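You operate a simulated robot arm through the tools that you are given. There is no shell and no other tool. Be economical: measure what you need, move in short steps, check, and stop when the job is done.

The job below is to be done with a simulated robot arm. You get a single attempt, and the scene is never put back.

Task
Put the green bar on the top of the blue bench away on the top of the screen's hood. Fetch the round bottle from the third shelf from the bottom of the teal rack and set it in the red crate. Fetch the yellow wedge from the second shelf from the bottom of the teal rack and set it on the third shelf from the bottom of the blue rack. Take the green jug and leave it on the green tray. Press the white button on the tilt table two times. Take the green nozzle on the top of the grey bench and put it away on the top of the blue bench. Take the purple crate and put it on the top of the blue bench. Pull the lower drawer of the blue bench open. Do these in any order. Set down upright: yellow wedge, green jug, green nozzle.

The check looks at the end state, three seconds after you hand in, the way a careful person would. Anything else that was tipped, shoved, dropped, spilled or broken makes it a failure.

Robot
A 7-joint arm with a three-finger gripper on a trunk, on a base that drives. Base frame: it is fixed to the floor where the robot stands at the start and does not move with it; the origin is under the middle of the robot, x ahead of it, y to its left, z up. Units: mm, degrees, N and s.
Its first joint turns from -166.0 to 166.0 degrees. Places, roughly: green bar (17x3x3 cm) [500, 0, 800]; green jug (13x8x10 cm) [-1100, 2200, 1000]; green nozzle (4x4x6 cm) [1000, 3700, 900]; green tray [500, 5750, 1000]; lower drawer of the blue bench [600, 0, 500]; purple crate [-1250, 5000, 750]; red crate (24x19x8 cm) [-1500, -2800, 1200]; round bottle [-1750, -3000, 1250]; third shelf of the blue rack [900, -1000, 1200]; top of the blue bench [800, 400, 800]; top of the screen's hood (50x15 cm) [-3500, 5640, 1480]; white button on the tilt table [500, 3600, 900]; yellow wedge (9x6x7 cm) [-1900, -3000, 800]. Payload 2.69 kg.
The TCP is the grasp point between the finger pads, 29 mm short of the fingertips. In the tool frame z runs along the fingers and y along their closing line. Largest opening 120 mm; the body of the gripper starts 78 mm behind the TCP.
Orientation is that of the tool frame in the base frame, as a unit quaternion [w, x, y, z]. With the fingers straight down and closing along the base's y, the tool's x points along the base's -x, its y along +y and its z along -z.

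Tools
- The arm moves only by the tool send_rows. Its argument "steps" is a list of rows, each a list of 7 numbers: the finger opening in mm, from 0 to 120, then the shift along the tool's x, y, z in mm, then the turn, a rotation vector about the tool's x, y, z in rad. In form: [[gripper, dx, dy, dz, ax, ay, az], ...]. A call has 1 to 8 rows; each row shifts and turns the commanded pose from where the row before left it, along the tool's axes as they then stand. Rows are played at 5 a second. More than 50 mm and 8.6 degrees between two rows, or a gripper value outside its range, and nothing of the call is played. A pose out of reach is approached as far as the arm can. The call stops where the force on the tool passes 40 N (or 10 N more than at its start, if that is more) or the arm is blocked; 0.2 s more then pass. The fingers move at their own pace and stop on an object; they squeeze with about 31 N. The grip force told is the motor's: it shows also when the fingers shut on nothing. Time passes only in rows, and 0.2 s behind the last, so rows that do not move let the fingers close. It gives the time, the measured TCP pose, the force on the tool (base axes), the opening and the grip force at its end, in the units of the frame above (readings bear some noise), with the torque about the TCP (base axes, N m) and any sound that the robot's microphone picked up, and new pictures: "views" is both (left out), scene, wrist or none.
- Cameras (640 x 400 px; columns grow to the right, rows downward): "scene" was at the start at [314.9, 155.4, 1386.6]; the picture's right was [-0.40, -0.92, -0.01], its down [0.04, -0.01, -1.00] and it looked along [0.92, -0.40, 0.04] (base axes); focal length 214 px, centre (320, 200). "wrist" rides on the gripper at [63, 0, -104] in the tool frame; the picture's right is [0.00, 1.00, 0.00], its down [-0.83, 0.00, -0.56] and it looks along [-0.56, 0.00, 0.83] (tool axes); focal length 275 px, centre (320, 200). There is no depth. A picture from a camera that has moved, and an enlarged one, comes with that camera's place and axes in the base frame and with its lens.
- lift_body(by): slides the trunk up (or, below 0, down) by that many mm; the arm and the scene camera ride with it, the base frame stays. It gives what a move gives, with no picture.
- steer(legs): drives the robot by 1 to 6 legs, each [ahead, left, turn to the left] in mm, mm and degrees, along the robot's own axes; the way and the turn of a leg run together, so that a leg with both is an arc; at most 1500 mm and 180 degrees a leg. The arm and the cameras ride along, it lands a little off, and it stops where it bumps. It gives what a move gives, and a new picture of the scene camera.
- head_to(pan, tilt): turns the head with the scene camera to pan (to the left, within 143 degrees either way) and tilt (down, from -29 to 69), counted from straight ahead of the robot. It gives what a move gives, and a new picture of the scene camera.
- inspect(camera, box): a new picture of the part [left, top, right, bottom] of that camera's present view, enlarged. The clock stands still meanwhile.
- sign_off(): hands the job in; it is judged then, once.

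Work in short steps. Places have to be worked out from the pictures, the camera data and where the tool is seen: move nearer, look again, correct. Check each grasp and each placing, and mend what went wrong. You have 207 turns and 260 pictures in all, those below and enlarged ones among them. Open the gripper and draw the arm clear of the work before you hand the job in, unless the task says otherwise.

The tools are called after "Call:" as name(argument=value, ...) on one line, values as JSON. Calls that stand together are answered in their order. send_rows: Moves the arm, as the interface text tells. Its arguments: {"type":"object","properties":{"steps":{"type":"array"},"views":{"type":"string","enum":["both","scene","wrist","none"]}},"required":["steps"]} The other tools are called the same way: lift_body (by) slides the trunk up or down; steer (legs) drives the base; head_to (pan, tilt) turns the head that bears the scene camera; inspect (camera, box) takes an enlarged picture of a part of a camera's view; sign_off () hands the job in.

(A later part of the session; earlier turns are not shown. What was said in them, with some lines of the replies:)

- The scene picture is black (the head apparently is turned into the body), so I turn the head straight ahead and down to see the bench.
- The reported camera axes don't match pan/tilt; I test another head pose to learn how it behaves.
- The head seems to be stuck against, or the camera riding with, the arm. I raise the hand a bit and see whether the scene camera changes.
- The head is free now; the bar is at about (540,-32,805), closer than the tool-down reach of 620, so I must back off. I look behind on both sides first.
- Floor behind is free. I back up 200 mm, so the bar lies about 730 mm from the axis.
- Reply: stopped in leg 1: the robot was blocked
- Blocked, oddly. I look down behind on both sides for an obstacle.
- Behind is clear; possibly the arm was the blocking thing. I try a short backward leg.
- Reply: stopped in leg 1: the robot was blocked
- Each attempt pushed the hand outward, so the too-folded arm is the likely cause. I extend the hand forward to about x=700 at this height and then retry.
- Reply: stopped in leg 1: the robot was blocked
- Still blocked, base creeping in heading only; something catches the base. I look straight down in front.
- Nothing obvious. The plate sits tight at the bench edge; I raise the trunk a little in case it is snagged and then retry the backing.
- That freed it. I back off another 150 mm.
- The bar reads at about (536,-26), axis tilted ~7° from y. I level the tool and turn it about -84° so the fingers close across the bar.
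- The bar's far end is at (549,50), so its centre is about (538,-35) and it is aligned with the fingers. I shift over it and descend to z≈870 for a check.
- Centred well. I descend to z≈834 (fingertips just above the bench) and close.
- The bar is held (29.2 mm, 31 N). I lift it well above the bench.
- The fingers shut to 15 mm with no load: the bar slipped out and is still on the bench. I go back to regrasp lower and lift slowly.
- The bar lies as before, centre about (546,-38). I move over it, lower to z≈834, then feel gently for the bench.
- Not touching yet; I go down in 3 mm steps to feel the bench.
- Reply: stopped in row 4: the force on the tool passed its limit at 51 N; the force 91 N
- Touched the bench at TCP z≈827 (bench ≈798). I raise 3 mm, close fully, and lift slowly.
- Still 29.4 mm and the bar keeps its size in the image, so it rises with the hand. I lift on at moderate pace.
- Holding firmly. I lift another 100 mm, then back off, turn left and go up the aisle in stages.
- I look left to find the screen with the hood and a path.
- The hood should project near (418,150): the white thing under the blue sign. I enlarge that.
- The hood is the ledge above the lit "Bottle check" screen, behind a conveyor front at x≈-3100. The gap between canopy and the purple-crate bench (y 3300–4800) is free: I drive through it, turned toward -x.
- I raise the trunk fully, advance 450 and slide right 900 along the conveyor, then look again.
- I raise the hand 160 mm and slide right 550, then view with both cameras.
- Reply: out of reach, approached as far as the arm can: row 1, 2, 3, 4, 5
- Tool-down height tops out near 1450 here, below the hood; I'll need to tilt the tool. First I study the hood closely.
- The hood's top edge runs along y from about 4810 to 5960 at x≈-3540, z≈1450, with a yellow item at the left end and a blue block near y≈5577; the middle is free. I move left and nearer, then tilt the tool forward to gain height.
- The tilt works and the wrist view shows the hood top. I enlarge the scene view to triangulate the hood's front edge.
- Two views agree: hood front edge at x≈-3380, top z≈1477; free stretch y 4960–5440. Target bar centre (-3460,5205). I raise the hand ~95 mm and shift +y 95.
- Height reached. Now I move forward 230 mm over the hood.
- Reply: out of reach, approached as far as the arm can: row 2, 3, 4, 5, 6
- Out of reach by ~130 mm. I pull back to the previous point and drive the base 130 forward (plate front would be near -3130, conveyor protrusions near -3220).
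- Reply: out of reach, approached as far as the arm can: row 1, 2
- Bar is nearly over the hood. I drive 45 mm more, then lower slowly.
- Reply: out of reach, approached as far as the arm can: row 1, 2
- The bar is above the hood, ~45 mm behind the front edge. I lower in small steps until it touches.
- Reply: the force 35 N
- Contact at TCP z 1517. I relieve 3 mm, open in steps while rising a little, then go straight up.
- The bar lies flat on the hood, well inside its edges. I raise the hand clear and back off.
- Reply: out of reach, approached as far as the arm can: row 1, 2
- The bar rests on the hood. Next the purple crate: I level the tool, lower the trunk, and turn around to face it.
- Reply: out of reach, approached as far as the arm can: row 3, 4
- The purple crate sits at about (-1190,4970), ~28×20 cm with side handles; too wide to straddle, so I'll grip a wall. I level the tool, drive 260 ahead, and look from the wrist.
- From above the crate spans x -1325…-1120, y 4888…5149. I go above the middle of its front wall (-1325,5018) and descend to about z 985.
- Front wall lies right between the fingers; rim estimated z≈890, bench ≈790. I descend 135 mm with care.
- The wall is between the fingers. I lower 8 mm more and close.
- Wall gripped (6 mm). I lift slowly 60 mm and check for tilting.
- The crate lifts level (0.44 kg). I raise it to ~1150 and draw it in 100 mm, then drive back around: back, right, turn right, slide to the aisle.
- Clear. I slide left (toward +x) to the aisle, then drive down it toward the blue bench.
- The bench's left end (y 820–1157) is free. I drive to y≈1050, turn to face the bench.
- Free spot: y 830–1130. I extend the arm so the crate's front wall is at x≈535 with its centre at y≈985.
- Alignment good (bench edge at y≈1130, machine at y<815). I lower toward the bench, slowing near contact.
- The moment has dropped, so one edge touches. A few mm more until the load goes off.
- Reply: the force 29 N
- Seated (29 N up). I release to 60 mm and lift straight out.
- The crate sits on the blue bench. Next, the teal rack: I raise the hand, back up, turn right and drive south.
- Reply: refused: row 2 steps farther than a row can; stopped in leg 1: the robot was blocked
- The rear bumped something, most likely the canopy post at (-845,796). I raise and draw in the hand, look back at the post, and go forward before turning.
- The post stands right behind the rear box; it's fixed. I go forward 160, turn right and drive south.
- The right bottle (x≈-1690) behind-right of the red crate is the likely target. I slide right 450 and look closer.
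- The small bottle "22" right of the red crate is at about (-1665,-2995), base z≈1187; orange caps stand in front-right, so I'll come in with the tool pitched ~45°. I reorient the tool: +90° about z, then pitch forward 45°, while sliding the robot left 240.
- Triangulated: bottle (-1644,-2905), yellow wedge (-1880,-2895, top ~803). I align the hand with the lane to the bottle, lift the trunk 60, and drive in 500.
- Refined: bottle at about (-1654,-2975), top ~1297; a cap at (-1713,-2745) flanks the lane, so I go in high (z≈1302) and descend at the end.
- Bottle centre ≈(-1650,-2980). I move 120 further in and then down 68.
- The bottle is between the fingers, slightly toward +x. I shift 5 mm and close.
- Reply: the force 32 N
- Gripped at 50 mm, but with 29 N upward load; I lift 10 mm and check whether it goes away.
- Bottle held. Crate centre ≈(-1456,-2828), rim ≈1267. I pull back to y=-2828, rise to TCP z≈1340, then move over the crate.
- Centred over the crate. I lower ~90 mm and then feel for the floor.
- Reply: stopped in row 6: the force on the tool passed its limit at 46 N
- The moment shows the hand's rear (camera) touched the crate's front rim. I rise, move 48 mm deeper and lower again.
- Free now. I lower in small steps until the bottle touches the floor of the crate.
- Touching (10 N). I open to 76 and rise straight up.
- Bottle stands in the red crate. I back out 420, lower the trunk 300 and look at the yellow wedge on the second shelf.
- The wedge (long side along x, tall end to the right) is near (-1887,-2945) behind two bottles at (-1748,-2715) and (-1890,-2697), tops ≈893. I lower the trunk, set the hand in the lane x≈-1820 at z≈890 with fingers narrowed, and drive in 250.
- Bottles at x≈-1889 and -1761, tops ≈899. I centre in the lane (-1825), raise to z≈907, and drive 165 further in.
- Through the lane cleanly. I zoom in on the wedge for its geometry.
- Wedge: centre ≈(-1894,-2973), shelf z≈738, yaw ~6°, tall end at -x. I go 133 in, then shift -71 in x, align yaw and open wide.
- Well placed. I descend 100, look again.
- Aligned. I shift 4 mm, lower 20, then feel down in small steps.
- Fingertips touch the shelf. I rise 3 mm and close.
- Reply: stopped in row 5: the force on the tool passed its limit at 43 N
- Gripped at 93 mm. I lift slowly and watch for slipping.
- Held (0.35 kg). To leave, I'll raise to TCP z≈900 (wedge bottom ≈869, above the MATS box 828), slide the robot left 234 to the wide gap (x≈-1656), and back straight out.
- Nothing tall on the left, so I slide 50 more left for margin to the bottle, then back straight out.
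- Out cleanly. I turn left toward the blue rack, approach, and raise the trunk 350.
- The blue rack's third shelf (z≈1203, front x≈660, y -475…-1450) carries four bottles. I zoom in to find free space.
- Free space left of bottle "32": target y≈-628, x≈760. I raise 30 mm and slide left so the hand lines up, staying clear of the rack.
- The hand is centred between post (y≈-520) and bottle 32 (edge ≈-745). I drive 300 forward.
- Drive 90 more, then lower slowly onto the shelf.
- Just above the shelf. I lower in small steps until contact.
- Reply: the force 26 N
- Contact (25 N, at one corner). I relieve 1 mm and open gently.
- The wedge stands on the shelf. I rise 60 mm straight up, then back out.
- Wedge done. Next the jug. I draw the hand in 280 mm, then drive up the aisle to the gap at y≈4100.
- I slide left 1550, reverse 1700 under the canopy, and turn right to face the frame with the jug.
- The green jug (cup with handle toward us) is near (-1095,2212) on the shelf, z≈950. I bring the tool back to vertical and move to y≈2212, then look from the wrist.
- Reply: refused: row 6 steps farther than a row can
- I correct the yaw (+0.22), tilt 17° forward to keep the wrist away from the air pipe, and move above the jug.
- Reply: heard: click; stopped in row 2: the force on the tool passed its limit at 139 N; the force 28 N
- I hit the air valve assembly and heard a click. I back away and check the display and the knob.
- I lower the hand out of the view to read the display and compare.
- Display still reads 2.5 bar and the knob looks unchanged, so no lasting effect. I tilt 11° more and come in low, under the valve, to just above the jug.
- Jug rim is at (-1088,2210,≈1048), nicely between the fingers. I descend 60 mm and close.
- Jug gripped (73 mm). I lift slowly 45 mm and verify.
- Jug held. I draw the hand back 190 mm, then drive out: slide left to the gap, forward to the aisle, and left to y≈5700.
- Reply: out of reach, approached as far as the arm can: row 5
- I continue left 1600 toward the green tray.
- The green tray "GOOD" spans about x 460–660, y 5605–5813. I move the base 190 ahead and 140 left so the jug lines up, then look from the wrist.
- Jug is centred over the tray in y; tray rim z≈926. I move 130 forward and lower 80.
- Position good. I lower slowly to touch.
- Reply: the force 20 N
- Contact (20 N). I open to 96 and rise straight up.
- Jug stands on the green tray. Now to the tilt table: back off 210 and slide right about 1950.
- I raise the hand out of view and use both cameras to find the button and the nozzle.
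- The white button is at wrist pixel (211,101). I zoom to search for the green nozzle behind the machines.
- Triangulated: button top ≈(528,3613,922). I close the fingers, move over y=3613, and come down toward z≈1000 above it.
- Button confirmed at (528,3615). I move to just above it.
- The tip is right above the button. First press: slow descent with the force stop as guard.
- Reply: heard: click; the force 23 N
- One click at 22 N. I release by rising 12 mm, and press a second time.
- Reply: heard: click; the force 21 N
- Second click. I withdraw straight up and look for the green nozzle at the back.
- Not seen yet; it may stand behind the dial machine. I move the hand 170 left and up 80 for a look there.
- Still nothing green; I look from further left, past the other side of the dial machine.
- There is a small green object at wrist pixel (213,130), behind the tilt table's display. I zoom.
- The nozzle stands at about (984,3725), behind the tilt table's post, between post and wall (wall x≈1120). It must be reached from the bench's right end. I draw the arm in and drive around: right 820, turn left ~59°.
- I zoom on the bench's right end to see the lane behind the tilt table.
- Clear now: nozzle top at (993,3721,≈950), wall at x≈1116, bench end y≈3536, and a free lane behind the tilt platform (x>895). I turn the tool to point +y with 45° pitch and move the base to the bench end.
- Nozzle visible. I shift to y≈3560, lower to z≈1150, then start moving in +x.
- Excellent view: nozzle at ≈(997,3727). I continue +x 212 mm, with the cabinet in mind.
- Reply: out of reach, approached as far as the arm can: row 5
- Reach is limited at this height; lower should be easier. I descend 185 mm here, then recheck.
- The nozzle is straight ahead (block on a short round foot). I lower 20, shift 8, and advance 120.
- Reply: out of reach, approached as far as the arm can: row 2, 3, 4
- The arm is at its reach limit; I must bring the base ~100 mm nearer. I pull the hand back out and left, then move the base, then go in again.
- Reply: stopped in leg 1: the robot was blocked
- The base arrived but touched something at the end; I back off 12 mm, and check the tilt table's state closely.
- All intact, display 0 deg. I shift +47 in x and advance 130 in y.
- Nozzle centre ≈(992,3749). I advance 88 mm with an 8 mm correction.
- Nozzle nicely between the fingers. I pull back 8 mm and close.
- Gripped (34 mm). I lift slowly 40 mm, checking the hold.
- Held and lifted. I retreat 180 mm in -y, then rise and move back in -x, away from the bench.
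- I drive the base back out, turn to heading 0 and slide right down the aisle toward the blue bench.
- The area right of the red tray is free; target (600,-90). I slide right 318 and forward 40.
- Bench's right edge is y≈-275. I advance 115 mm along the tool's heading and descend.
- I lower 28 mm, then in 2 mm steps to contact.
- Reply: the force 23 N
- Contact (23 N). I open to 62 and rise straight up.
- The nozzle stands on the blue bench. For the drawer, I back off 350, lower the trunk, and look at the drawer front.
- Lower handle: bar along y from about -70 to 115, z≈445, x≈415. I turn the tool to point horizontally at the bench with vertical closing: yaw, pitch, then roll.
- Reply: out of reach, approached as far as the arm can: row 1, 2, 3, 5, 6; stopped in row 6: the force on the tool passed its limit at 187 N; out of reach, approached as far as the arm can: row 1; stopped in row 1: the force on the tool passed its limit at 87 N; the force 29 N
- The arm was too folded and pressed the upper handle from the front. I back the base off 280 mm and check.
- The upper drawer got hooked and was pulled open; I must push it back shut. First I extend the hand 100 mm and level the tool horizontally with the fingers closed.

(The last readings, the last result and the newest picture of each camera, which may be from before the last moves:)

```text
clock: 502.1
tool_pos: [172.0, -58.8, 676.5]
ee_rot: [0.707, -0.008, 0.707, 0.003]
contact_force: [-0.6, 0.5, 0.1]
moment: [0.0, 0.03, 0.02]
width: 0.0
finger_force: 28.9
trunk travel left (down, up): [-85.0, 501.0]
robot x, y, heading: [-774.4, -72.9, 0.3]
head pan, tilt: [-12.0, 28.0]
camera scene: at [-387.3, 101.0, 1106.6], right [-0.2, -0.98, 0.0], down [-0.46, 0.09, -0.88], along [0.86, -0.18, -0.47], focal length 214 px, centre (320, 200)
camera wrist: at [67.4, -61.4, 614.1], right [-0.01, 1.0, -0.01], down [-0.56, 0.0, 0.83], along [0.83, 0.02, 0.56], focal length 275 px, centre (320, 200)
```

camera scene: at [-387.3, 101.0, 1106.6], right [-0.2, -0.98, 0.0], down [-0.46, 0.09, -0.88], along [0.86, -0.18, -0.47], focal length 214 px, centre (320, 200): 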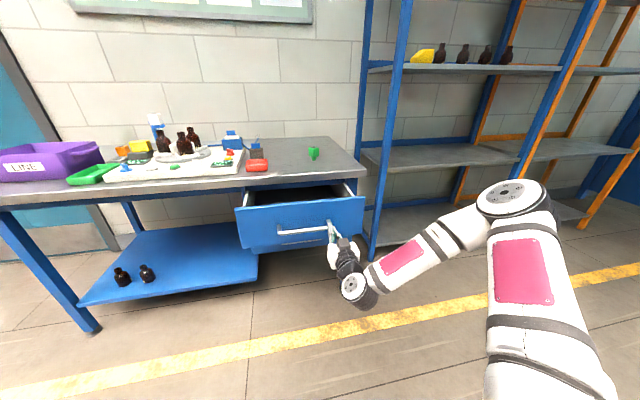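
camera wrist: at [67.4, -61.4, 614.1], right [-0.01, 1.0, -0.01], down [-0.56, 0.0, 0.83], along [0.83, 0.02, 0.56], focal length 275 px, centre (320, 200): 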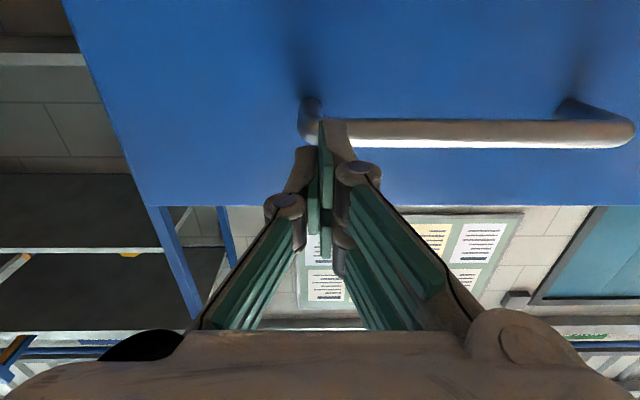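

The tool is level. Drawer face is now at x≈260 (z 590–748, handle z≈675, y≈20), closed position about x≈400. I place the closed fingertips at y≈20, z≈640, below its handle.

Call:
send_rows(steps=[[0, 18, 40, 0, 0, 0, 0], [0, 18, 39, 0, 0, 0, 0]], views="both")

```text
clock: 502.7
tool_pos: [171.7, 18.4, 640.0]
ee_rot: [0.707, -0.007, 0.708, 0.002]
contact_force: [0.2, -0.3, -0.7]
moment: [0.01, -0.01, 0.02]
width: 0.0
finger_force: 28.5
trunk travel left (down, up): [-85.0, 501.0]
robot x, y, heading: [-775.3, -75.1, 0.5]
head pan, tilt: [-12.0, 28.0]
camera scene: at [-387.1, 100.4, 1106.5], right [-0.2, -0.98, 0.0], down [-0.46, 0.1, -0.88], along [0.86, -0.18, -0.47], focal length 214 px, centre (320, 200)
camera wrist: at [66.8, 16.9, 577.4], right [-0.01, 1.0, -0.01], down [-0.55, 0.0, 0.83], along [0.83, 0.02, 0.55], focal length 275 px, centre (320, 200)
```

scene: 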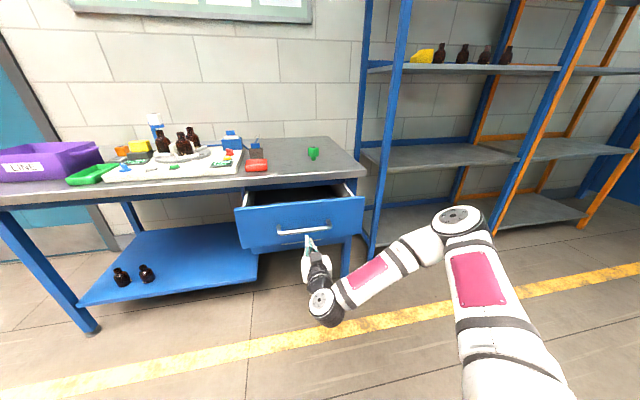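
wrist: 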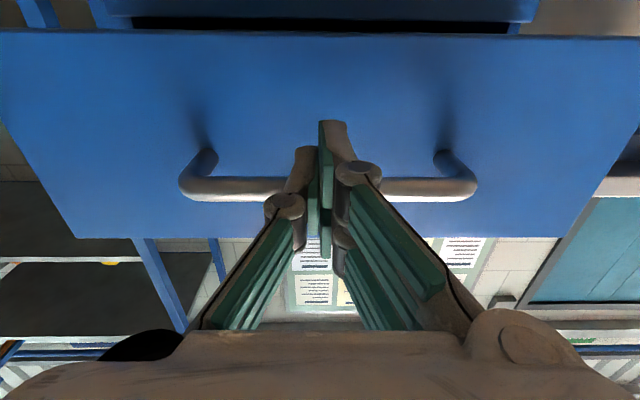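

Fingertips are well placed between the handle and the lower edge. I drive forward to push: 150 mm first.

Call:
steer(legs=[[150, 0, 0]])

```text
clock: 504.0
tool_pos: [322.6, 20.6, 638.2]
ee_rot: [0.705, -0.007, 0.709, 0.001]
contact_force: [-1.3, -3.2, -23.2]
moment: [0.01, 0.4, -0.06]
width: 0.0
finger_force: 29.3
trunk travel left (down, up): [-85.0, 501.0]
robot x, y, heading: [-626.1, -75.8, 0.3]
head pan, tilt: [-12.0, 28.0]
camera scene: at [-236.4, 101.8, 1106.1], right [-0.2, -0.98, 0.0], down [-0.46, 0.09, -0.88], along [0.86, -0.18, -0.47], focal length 214 px, centre (320, 200)
```

scene: 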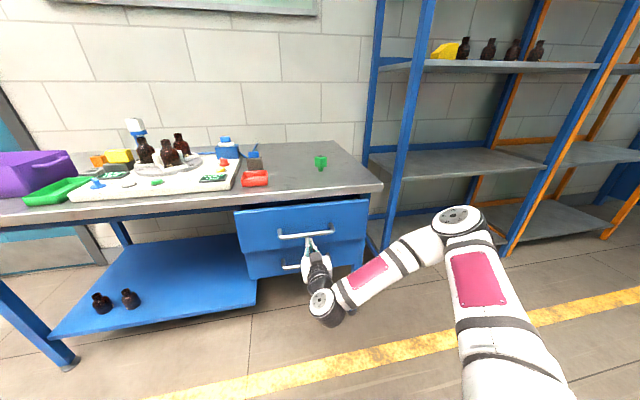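

Nearly closed. There is a 23 N downward load (finger knuckles under the handle), so I lower 6 mm and push 45 mm more.

Call:
send_rows(steps=[[0, 3, 0, 0, 0, 0, 0], [0, 3, 0, 0, 0, 0, 0]], views="none")

Call:
steer(legs=[[45, 0, 0]])

```text
clock: 504.6
tool_pos: [320.4, 19.7, 632.1]
ee_rot: [0.705, -0.008, 0.709, 0.002]
contact_force: [-0.7, -0.8, -0.8]
moment: [0.01, 0.03, -0.02]
width: 0.0
finger_force: 28.9
trunk travel left (down, up): [-85.0, 501.0]
robot x, y, heading: [-623.0, -72.3, 0.6]
head pan, tilt: [-12.0, 28.0]
```

```text
clock: 505.5
tool_pos: [366.6, 21.7, 633.5]
ee_rot: [0.705, -0.008, 0.709, 0.002]
contact_force: [0.3, 0.3, -0.1]
moment: [-0.01, 0.0, -0.02]
width: 0.0
finger_force: 28.6
trunk travel left (down, up): [-85.0, 501.0]
robot x, y, heading: [-580.1, -71.5, 0.1]
head pan, tilt: [-12.0, 28.0]
camera scene: at [-191.7, 102.4, 1106.5], right [-0.2, -0.98, 0.0], down [-0.46, 0.09, -0.88], along [0.86, -0.18, -0.47], focal length 214 px, centre (320, 200)
```

scene: 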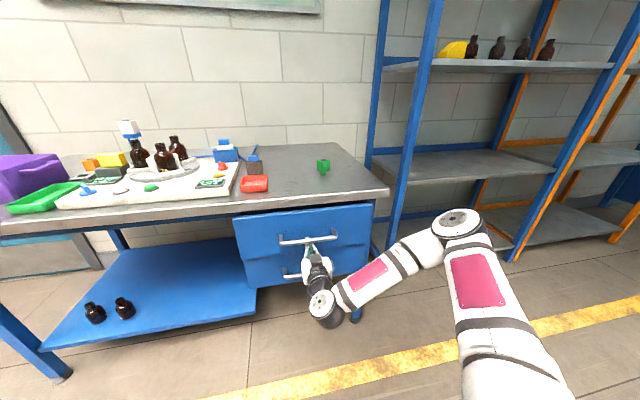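

Tip at x≈396 with no load. I zoom to see whether the upper drawer is flush with the lower one.

Call:
inspect(camera="scene", box=[210, 180, 400, 310])

Call:
inspect(camera="wrist", box=[0, 0, 640, 400])

```text
3.08 times, centred on (305, 245) of scene
camera zoom: at [-191.7, 102.4, 1106.5], right [-0.2, -0.98, 0.0], down [-0.46, 0.09, -0.88], along [0.86, -0.18, -0.47], focal length 660 px, centre (366, 62)
```

zoom: 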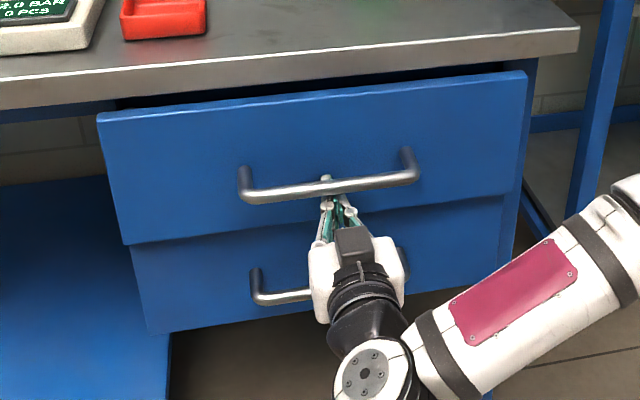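

```text
1.00 times, centred on (320, 200) of wrist (not enlarged: the box is as wide or as high as the picture)
camera zoom: at [262.3, 19.2, 570.5], right [-0.01, 1.0, -0.01], down [-0.55, 0.0, 0.83], along [0.83, 0.02, 0.55], focal length 275 px, centre (320, 200)
```

zoom: 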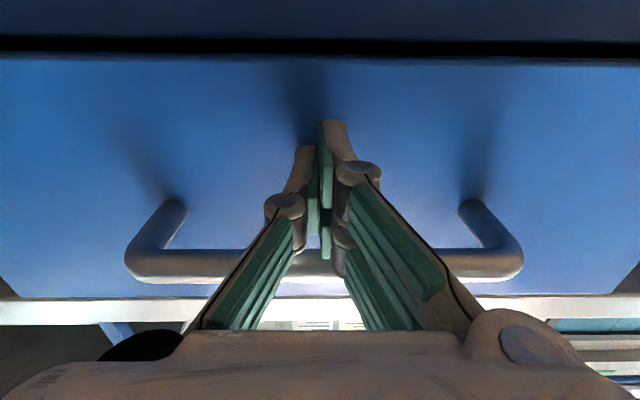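

The upper drawer still stands proud by about 3 cm. I push on with the arm in 8 mm rows, the force stop telling when it is shut.

Call:
send_rows(steps=[[0, 0, 0, 8, 0, 0, 0], [0, 0, 0, 8, 0, 0, 0], [0, 0, 0, 8, 0, 0, 0], [0, 0, 0, 8, 0, 0, 0], [0, 0, 0, 8, 0, 0, 0], [0, 0, 0, 8, 0, 0, 0]], views="none")

Call:
inspect(camera="scene", box=[210, 180, 400, 310])

```text
clock: 506.5
tool_pos: [394.2, 22.5, 633.2]
ee_rot: [0.705, -0.007, 0.71, 0.002]
contact_force: [-13.3, -2.7, 6.1]
moment: [0.04, -0.28, -0.16]
width: 6.0
finger_force: 27.8
trunk travel left (down, up): [-85.0, 501.0]
robot x, y, heading: [-578.4, -70.6, 0.4]
head pan, tilt: [-12.0, 28.0]
stopped in row 4: the force on the tool passed its limit at 62 N (the readings are from after the stop); the commanded pose is now the measured one
```

```text
3.08 times, centred on (305, 245) of scene
camera zoom: at [-192.7, 102.1, 1106.8], right [-0.2, -0.98, 0.0], down [-0.46, 0.09, -0.88], along [0.86, -0.18, -0.47], focal length 660 px, centre (366, 62)
```

zoom: 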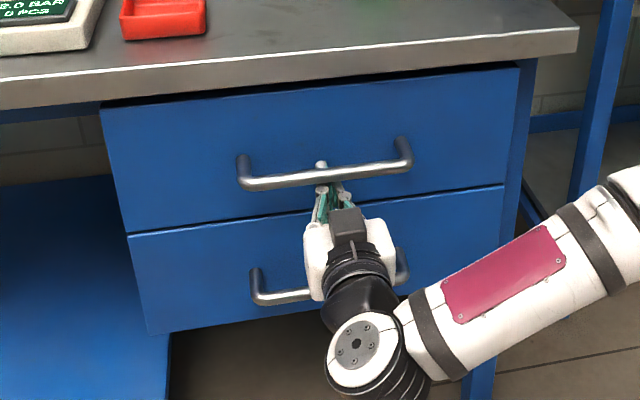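

The upper drawer is flush again. I draw back 120 mm and roll the tool 90° so the fingers close vertically.

Call:
send_rows(steps=[[0, 0, 0, -40, 0, 0, 0], [0, 0, 0, -40, 0, 0, 0], [0, 0, 0, -40, 0, 0, 0], [50, 0, 0, 0, 0, 0, 0.145], [50, 0, 0, 0, 0, 0, 0.145], [50, 0, 0, 0, 0, 0, 0.145], [50, 0, 0, 0, 0, 0, 0.145], [50, 0, 0, 0, 0, 0, 0.145]], views="none")

Call:
send_rows(steps=[[50, 0, 0, 0, 0, 0, 0.145], [50, 0, 0, 0, 0, 0, 0.145], [50, 0, 0, 0, 0, 0, 0.145], [50, 0, 0, 0, 0, 0, 0.145], [50, 0, 0, 0, 0, 0, 0.145], [50, 0, 0, 0, 0, 0, 0.121]], views="both")

```text
clock: 508.3
tool_pos: [275.7, 21.3, 632.9]
ee_rot: [0.657, 0.245, 0.667, 0.253]
contact_force: [0.2, 0.8, 0.2]
moment: [-0.01, 0.0, 0.01]
width: 50.1
finger_force: 0.0
trunk travel left (down, up): [-85.0, 501.0]
robot x, y, heading: [-580.2, -74.1, 0.2]
head pan, tilt: [-12.0, 28.0]
```

```text
clock: 509.7
tool_pos: [275.8, 21.4, 631.6]
ee_rot: [0.495, 0.497, 0.508, 0.5]
contact_force: [0.2, -0.1, -0.4]
moment: [0.03, 0.0, -0.02]
width: 50.4
finger_force: 0.1
trunk travel left (down, up): [-85.0, 501.0]
robot x, y, heading: [-582.6, -74.0, 0.6]
head pan, tilt: [-12.0, 28.0]
camera scene: at [-192.0, 102.3, 1106.5], right [-0.2, -0.98, 0.0], down [-0.46, 0.09, -0.88], along [0.86, -0.18, -0.47], focal length 214 px, centre (320, 200)
camera wrist: at [169.7, 82.1, 632.5], right [0.01, 0.01, 1.0], down [-0.54, -0.84, 0.01], along [0.84, -0.54, 0.0], focal length 275 px, centre (320, 200)
```

scene: 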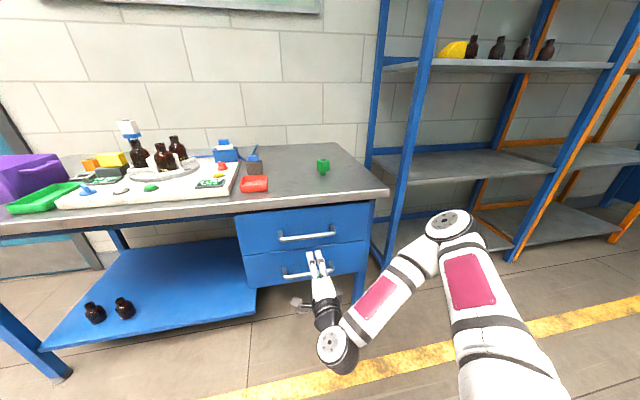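
wrist: 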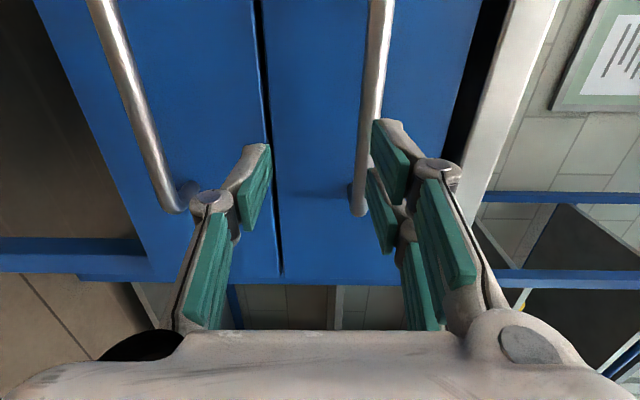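

Lower bar estimated z≈492, x≈390. I lower 140 mm and look.

Call:
send_rows(steps=[[50, 0, -35, 0, 0, 0, 0], [50, 0, -35, 0, 0, 0, 0], [50, 0, -35, 0, 0, 0, 0], [50, 0, -35, 0, 0, 0, 0]], views="both")

```text
clock: 510.7
tool_pos: [285.5, 33.3, 539.0]
ee_rot: [0.496, 0.497, 0.509, 0.499]
contact_force: [0.2, -1.1, -0.3]
moment: [-0.01, 0.0, 0.0]
width: 50.2
finger_force: 0.0
out of reach, approached as far as the arm can: row 3, 4
trunk travel left (down, up): [-85.0, 501.0]
robot x, y, heading: [-578.0, -70.1, 0.4]
head pan, tilt: [-12.0, 28.0]
camera scene: at [-192.0, 102.1, 1106.5], right [-0.2, -0.98, 0.0], down [-0.46, 0.09, -0.88], along [0.86, -0.18, -0.47], focal length 214 px, centre (320, 200)
camera wrist: at [180.6, 93.8, 539.6], right [0.01, 0.01, 1.0], down [-0.54, -0.84, 0.02], along [0.84, -0.54, 0.0], focal length 275 px, centre (320, 200)
```

scene: 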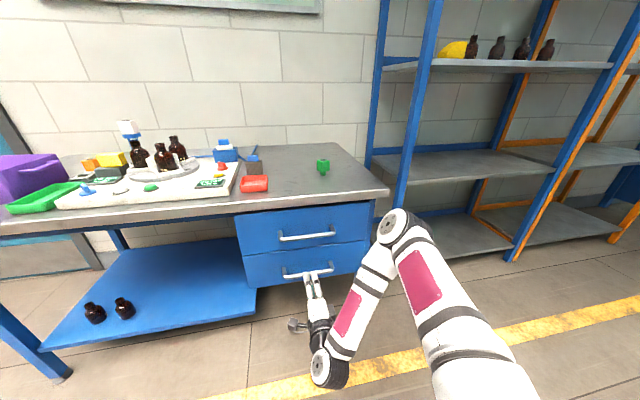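
wrist: 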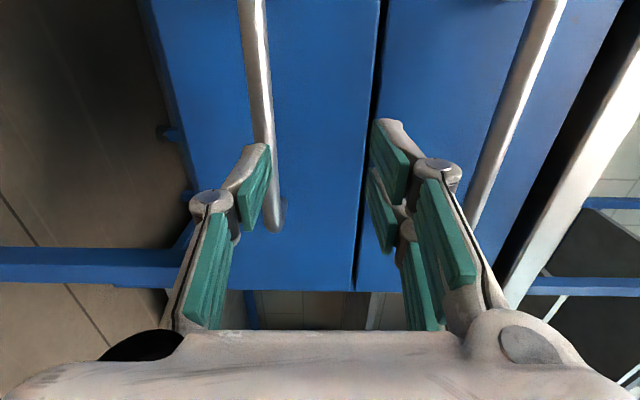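

The arm's low limit is z≈539 here; the bar is at z≈493. I lower the trunk 46 mm.

Call:
lift_body(by=-46)

Call:
send_rows(steps=[[50, 0, 0, 30, 0, 0, 0], [50, 0, 0, 25, 0, 0, 0]], views="both")

```text
clock: 511.6
tool_pos: [287.2, 29.6, 494.0]
ee_rot: [0.495, 0.497, 0.509, 0.499]
contact_force: [0.8, -0.1, -0.1]
moment: [0.0, -0.01, 0.03]
width: 49.7
finger_force: 0.0
trunk travel left (down, up): [-39.0, 547.0]
robot x, y, heading: [-574.1, -71.9, 0.3]
head pan, tilt: [-12.0, 28.0]
```

```text
clock: 512.2
tool_pos: [341.6, 31.9, 492.7]
ee_rot: [0.495, 0.497, 0.509, 0.5]
contact_force: [0.7, 0.1, -0.5]
moment: [-0.05, 0.01, -0.01]
width: 49.9
finger_force: 0.1
trunk travel left (down, up): [-39.0, 547.0]
robot x, y, heading: [-579.0, -74.1, 0.3]
head pan, tilt: [-12.0, 28.0]
camera scene: at [-192.6, 102.4, 1060.7], right [-0.2, -0.98, 0.0], down [-0.46, 0.09, -0.88], along [0.86, -0.18, -0.47], focal length 214 px, centre (320, 200)
camera wrist: at [236.0, 93.4, 493.3], right [0.01, 0.01, 1.0], down [-0.54, -0.84, 0.02], along [0.84, -0.54, 0.0], focal length 275 px, centre (320, 200)
```

scene: 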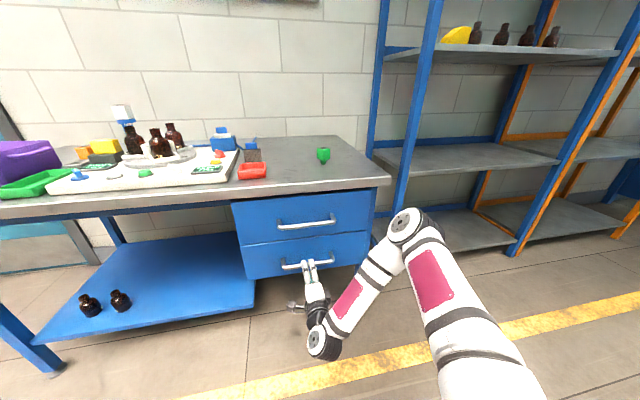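
wrist: 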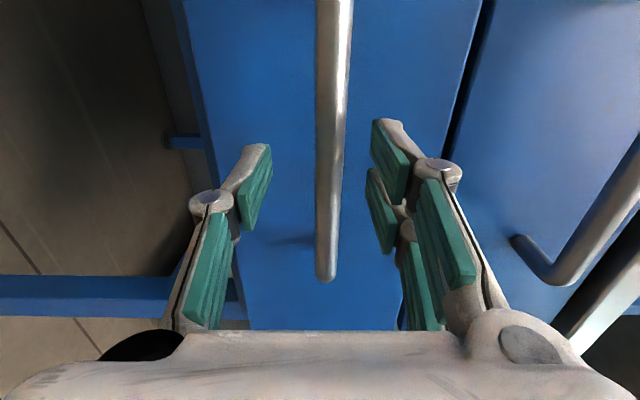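

The bar is centred between the fingers. I advance 38 mm and close on it.

Call:
send_rows(steps=[[50, 0, 0, 20, 0, 0, 0], [50, 0, 0, 12, 0, 0, 0], [50, 0, 0, 6, 0, 0, 0], [5, 0, 0, 0, 0, 0, 0], [5, 0, 0, 0, 0, 0, 0], [5, 0, 0, 0, 0, 0, 0]], views="both")

```text
clock: 513.6
tool_pos: [380.3, 31.9, 493.3]
ee_rot: [0.497, 0.496, 0.506, 0.501]
contact_force: [1.9, -1.3, 23.9]
moment: [0.37, 0.12, -0.15]
width: 20.7
finger_force: 11.4
trunk travel left (down, up): [-39.0, 547.0]
robot x, y, heading: [-576.7, -74.9, 0.5]
head pan, tilt: [-12.0, 28.0]
camera scene: at [-193.3, 102.2, 1061.1], right [-0.2, -0.98, 0.0], down [-0.46, 0.09, -0.88], along [0.87, -0.18, -0.47], focal length 214 px, centre (320, 200)
camera wrist: at [275.2, 93.6, 494.4], right [0.01, 0.01, 1.0], down [-0.54, -0.84, 0.01], along [0.84, -0.54, 0.0], focal length 275 px, centre (320, 200)
```

scene: 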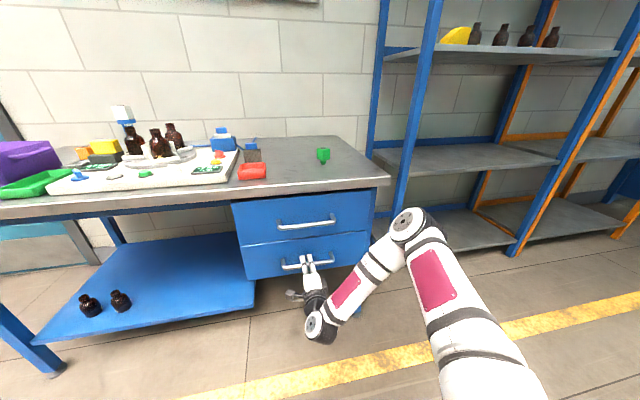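
wrist: 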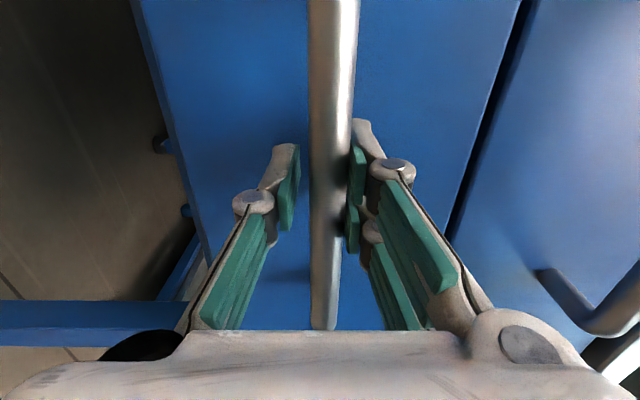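

Still closing (the bar is slightly high). I shift up 4 mm and complete the grip.

Call:
send_rows(steps=[[5, 0, 4, 0, 0, 0, 0], [5, 0, 0, 0, 0, 0, 0], [5, 0, 0, 0, 0, 0, 0]], views="none")

```text
clock: 514.4
tool_pos: [380.0, 31.6, 496.8]
ee_rot: [0.495, 0.497, 0.508, 0.499]
contact_force: [3.1, -5.4, 14.7]
moment: [0.35, 0.11, -0.11]
width: 15.8
finger_force: 7.7
trunk travel left (down, up): [-39.0, 547.0]
robot x, y, heading: [-581.8, -73.0, 0.2]
head pan, tilt: [-12.0, 28.0]
```

Bar gripped (~16 mm). I pull by driving back 200 mm.

Call:
send_rows(steps=[[0, 0, 3, 0, 0, 0, 0], [0, 0, 0, 0, 0, 0, 0]], views="none")

Call:
steer(legs=[[-220, 0, 0]])

```text
clock: 515.0
tool_pos: [379.7, 31.4, 496.6]
ee_rot: [0.494, 0.498, 0.51, 0.497]
contact_force: [2.3, -1.7, -5.7]
moment: [0.68, 0.04, -0.41]
width: 14.2
finger_force: 40.4
trunk travel left (down, up): [-39.0, 547.0]
robot x, y, heading: [-577.4, -71.7, 0.3]
head pan, tilt: [-12.0, 28.0]
```

```text
clock: 516.7
tool_pos: [161.3, 32.9, 498.1]
ee_rot: [0.495, 0.497, 0.51, 0.498]
contact_force: [0.5, -22.1, -24.3]
moment: [0.65, -0.16, 0.62]
width: 14.2
finger_force: 40.5
trunk travel left (down, up): [-39.0, 547.0]
robot x, y, heading: [-798.9, -77.4, 0.4]
head pan, tilt: [-12.0, 28.0]
camera scene: at [-412.5, 101.8, 1060.3], right [-0.2, -0.98, 0.0], down [-0.46, 0.09, -0.88], along [0.87, -0.17, -0.47], focal length 214 px, centre (320, 200)
```

scene: 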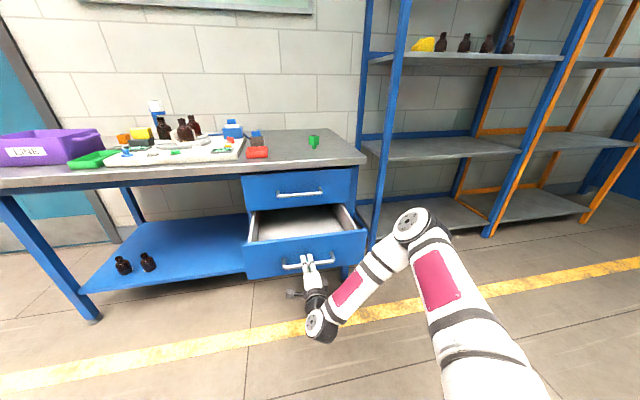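

The lower drawer is open and the upper shut. I release the bar and back away.

Call:
send_rows(steps=[[30, 0, 0, 0, 0, 0, 0], [60, 0, 0, 0, 0, 0, 0], [60, 0, 0, 0, 0, 0, 0], [60, 0, 0, -20, 0, 0, 0]], views="none")

Call:
steer(legs=[[-250, 0, 0]])

Call:
inspect(camera="scene", box=[0, 60, 480, 330])

```text
clock: 517.7
tool_pos: [139.0, 33.5, 499.5]
ee_rot: [0.496, 0.496, 0.51, 0.498]
contact_force: [-0.8, -1.3, 0.2]
moment: [-0.02, 0.01, 0.01]
width: 60.0
finger_force: 0.0
trunk travel left (down, up): [-39.0, 547.0]
robot x, y, heading: [-799.7, -75.9, 0.5]
head pan, tilt: [-12.0, 28.0]
```

```text
clock: 519.5
tool_pos: [-111.3, 29.8, 499.9]
ee_rot: [0.495, 0.496, 0.51, 0.499]
contact_force: [-0.3, 0.9, -1.1]
moment: [0.02, 0.04, -0.02]
width: 60.1
finger_force: 0.0
trunk travel left (down, up): [-39.0, 547.0]
robot x, y, heading: [-1050.1, -77.2, 0.7]
head pan, tilt: [-12.0, 28.0]
camera scene: at [-664.4, 99.3, 1060.7], right [-0.2, -0.98, 0.0], down [-0.46, 0.09, -0.88], along [0.87, -0.17, -0.47], focal length 214 px, centre (320, 200)
```

scene: 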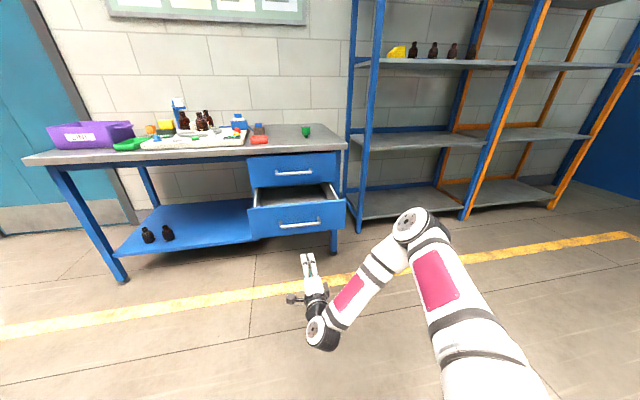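

```text
1.33 times, centred on (240, 195) of scene
camera zoom: at [-664.4, 99.3, 1060.7], right [-0.2, -0.98, 0.0], down [-0.46, 0.09, -0.88], along [0.87, -0.17, -0.47], focal length 286 px, centre (427, 207)
```

zoom: 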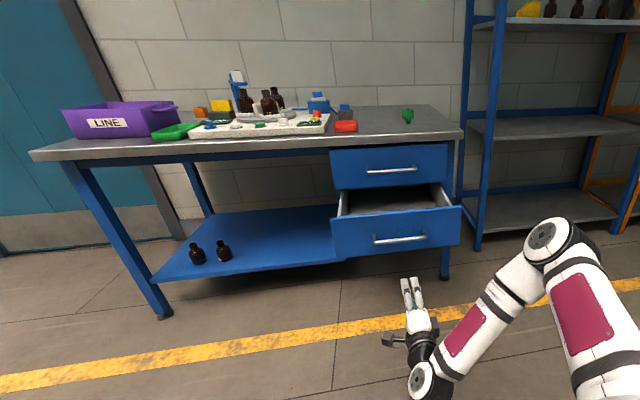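

Everything is in place, the gripper is open and the arm is clear of the work, so I hand the job in.

Call:
sign_off()

```text
The job is handed in.
```

I finished all eight jobs and handed in, but I made unplanned contact along the way, described below.

- **Green bar:** it lies flat on the top of the screen's hood.
- **Round bottle:** it stands in the red crate.
- **Yellow wedge:** it is upright on the third shelf of the blue rack.
- **Green jug:** it is upright on the green tray.
- **White button:** I pressed it twice and heard a click each time.
- **Green nozzle:** it is upright on the top of the blue bench.
- **Purple crate:** it is on the top of the blue bench.
- **Lower drawer:** it is pulled open about 20 cm.

**Unplanned contact:**
- **Air panel:** while reaching for the jug, the gripper bumped the valve pipework near the orange vent knob and I heard a click. The display still read 2.5 bar and the knob looked unchanged.
- **Upper drawer of the blue bench:** the fingers pressed its handle and then pulled it open. I pushed it back until it was flush again.
- **Driving:** the rear of the base bumped a canopy post once. The base was also blocked by something briefly at the end of the grey bench. Nothing looked moved.
- **Red crate:** the hand pressed on its rim for a moment while I was placing the bottle.
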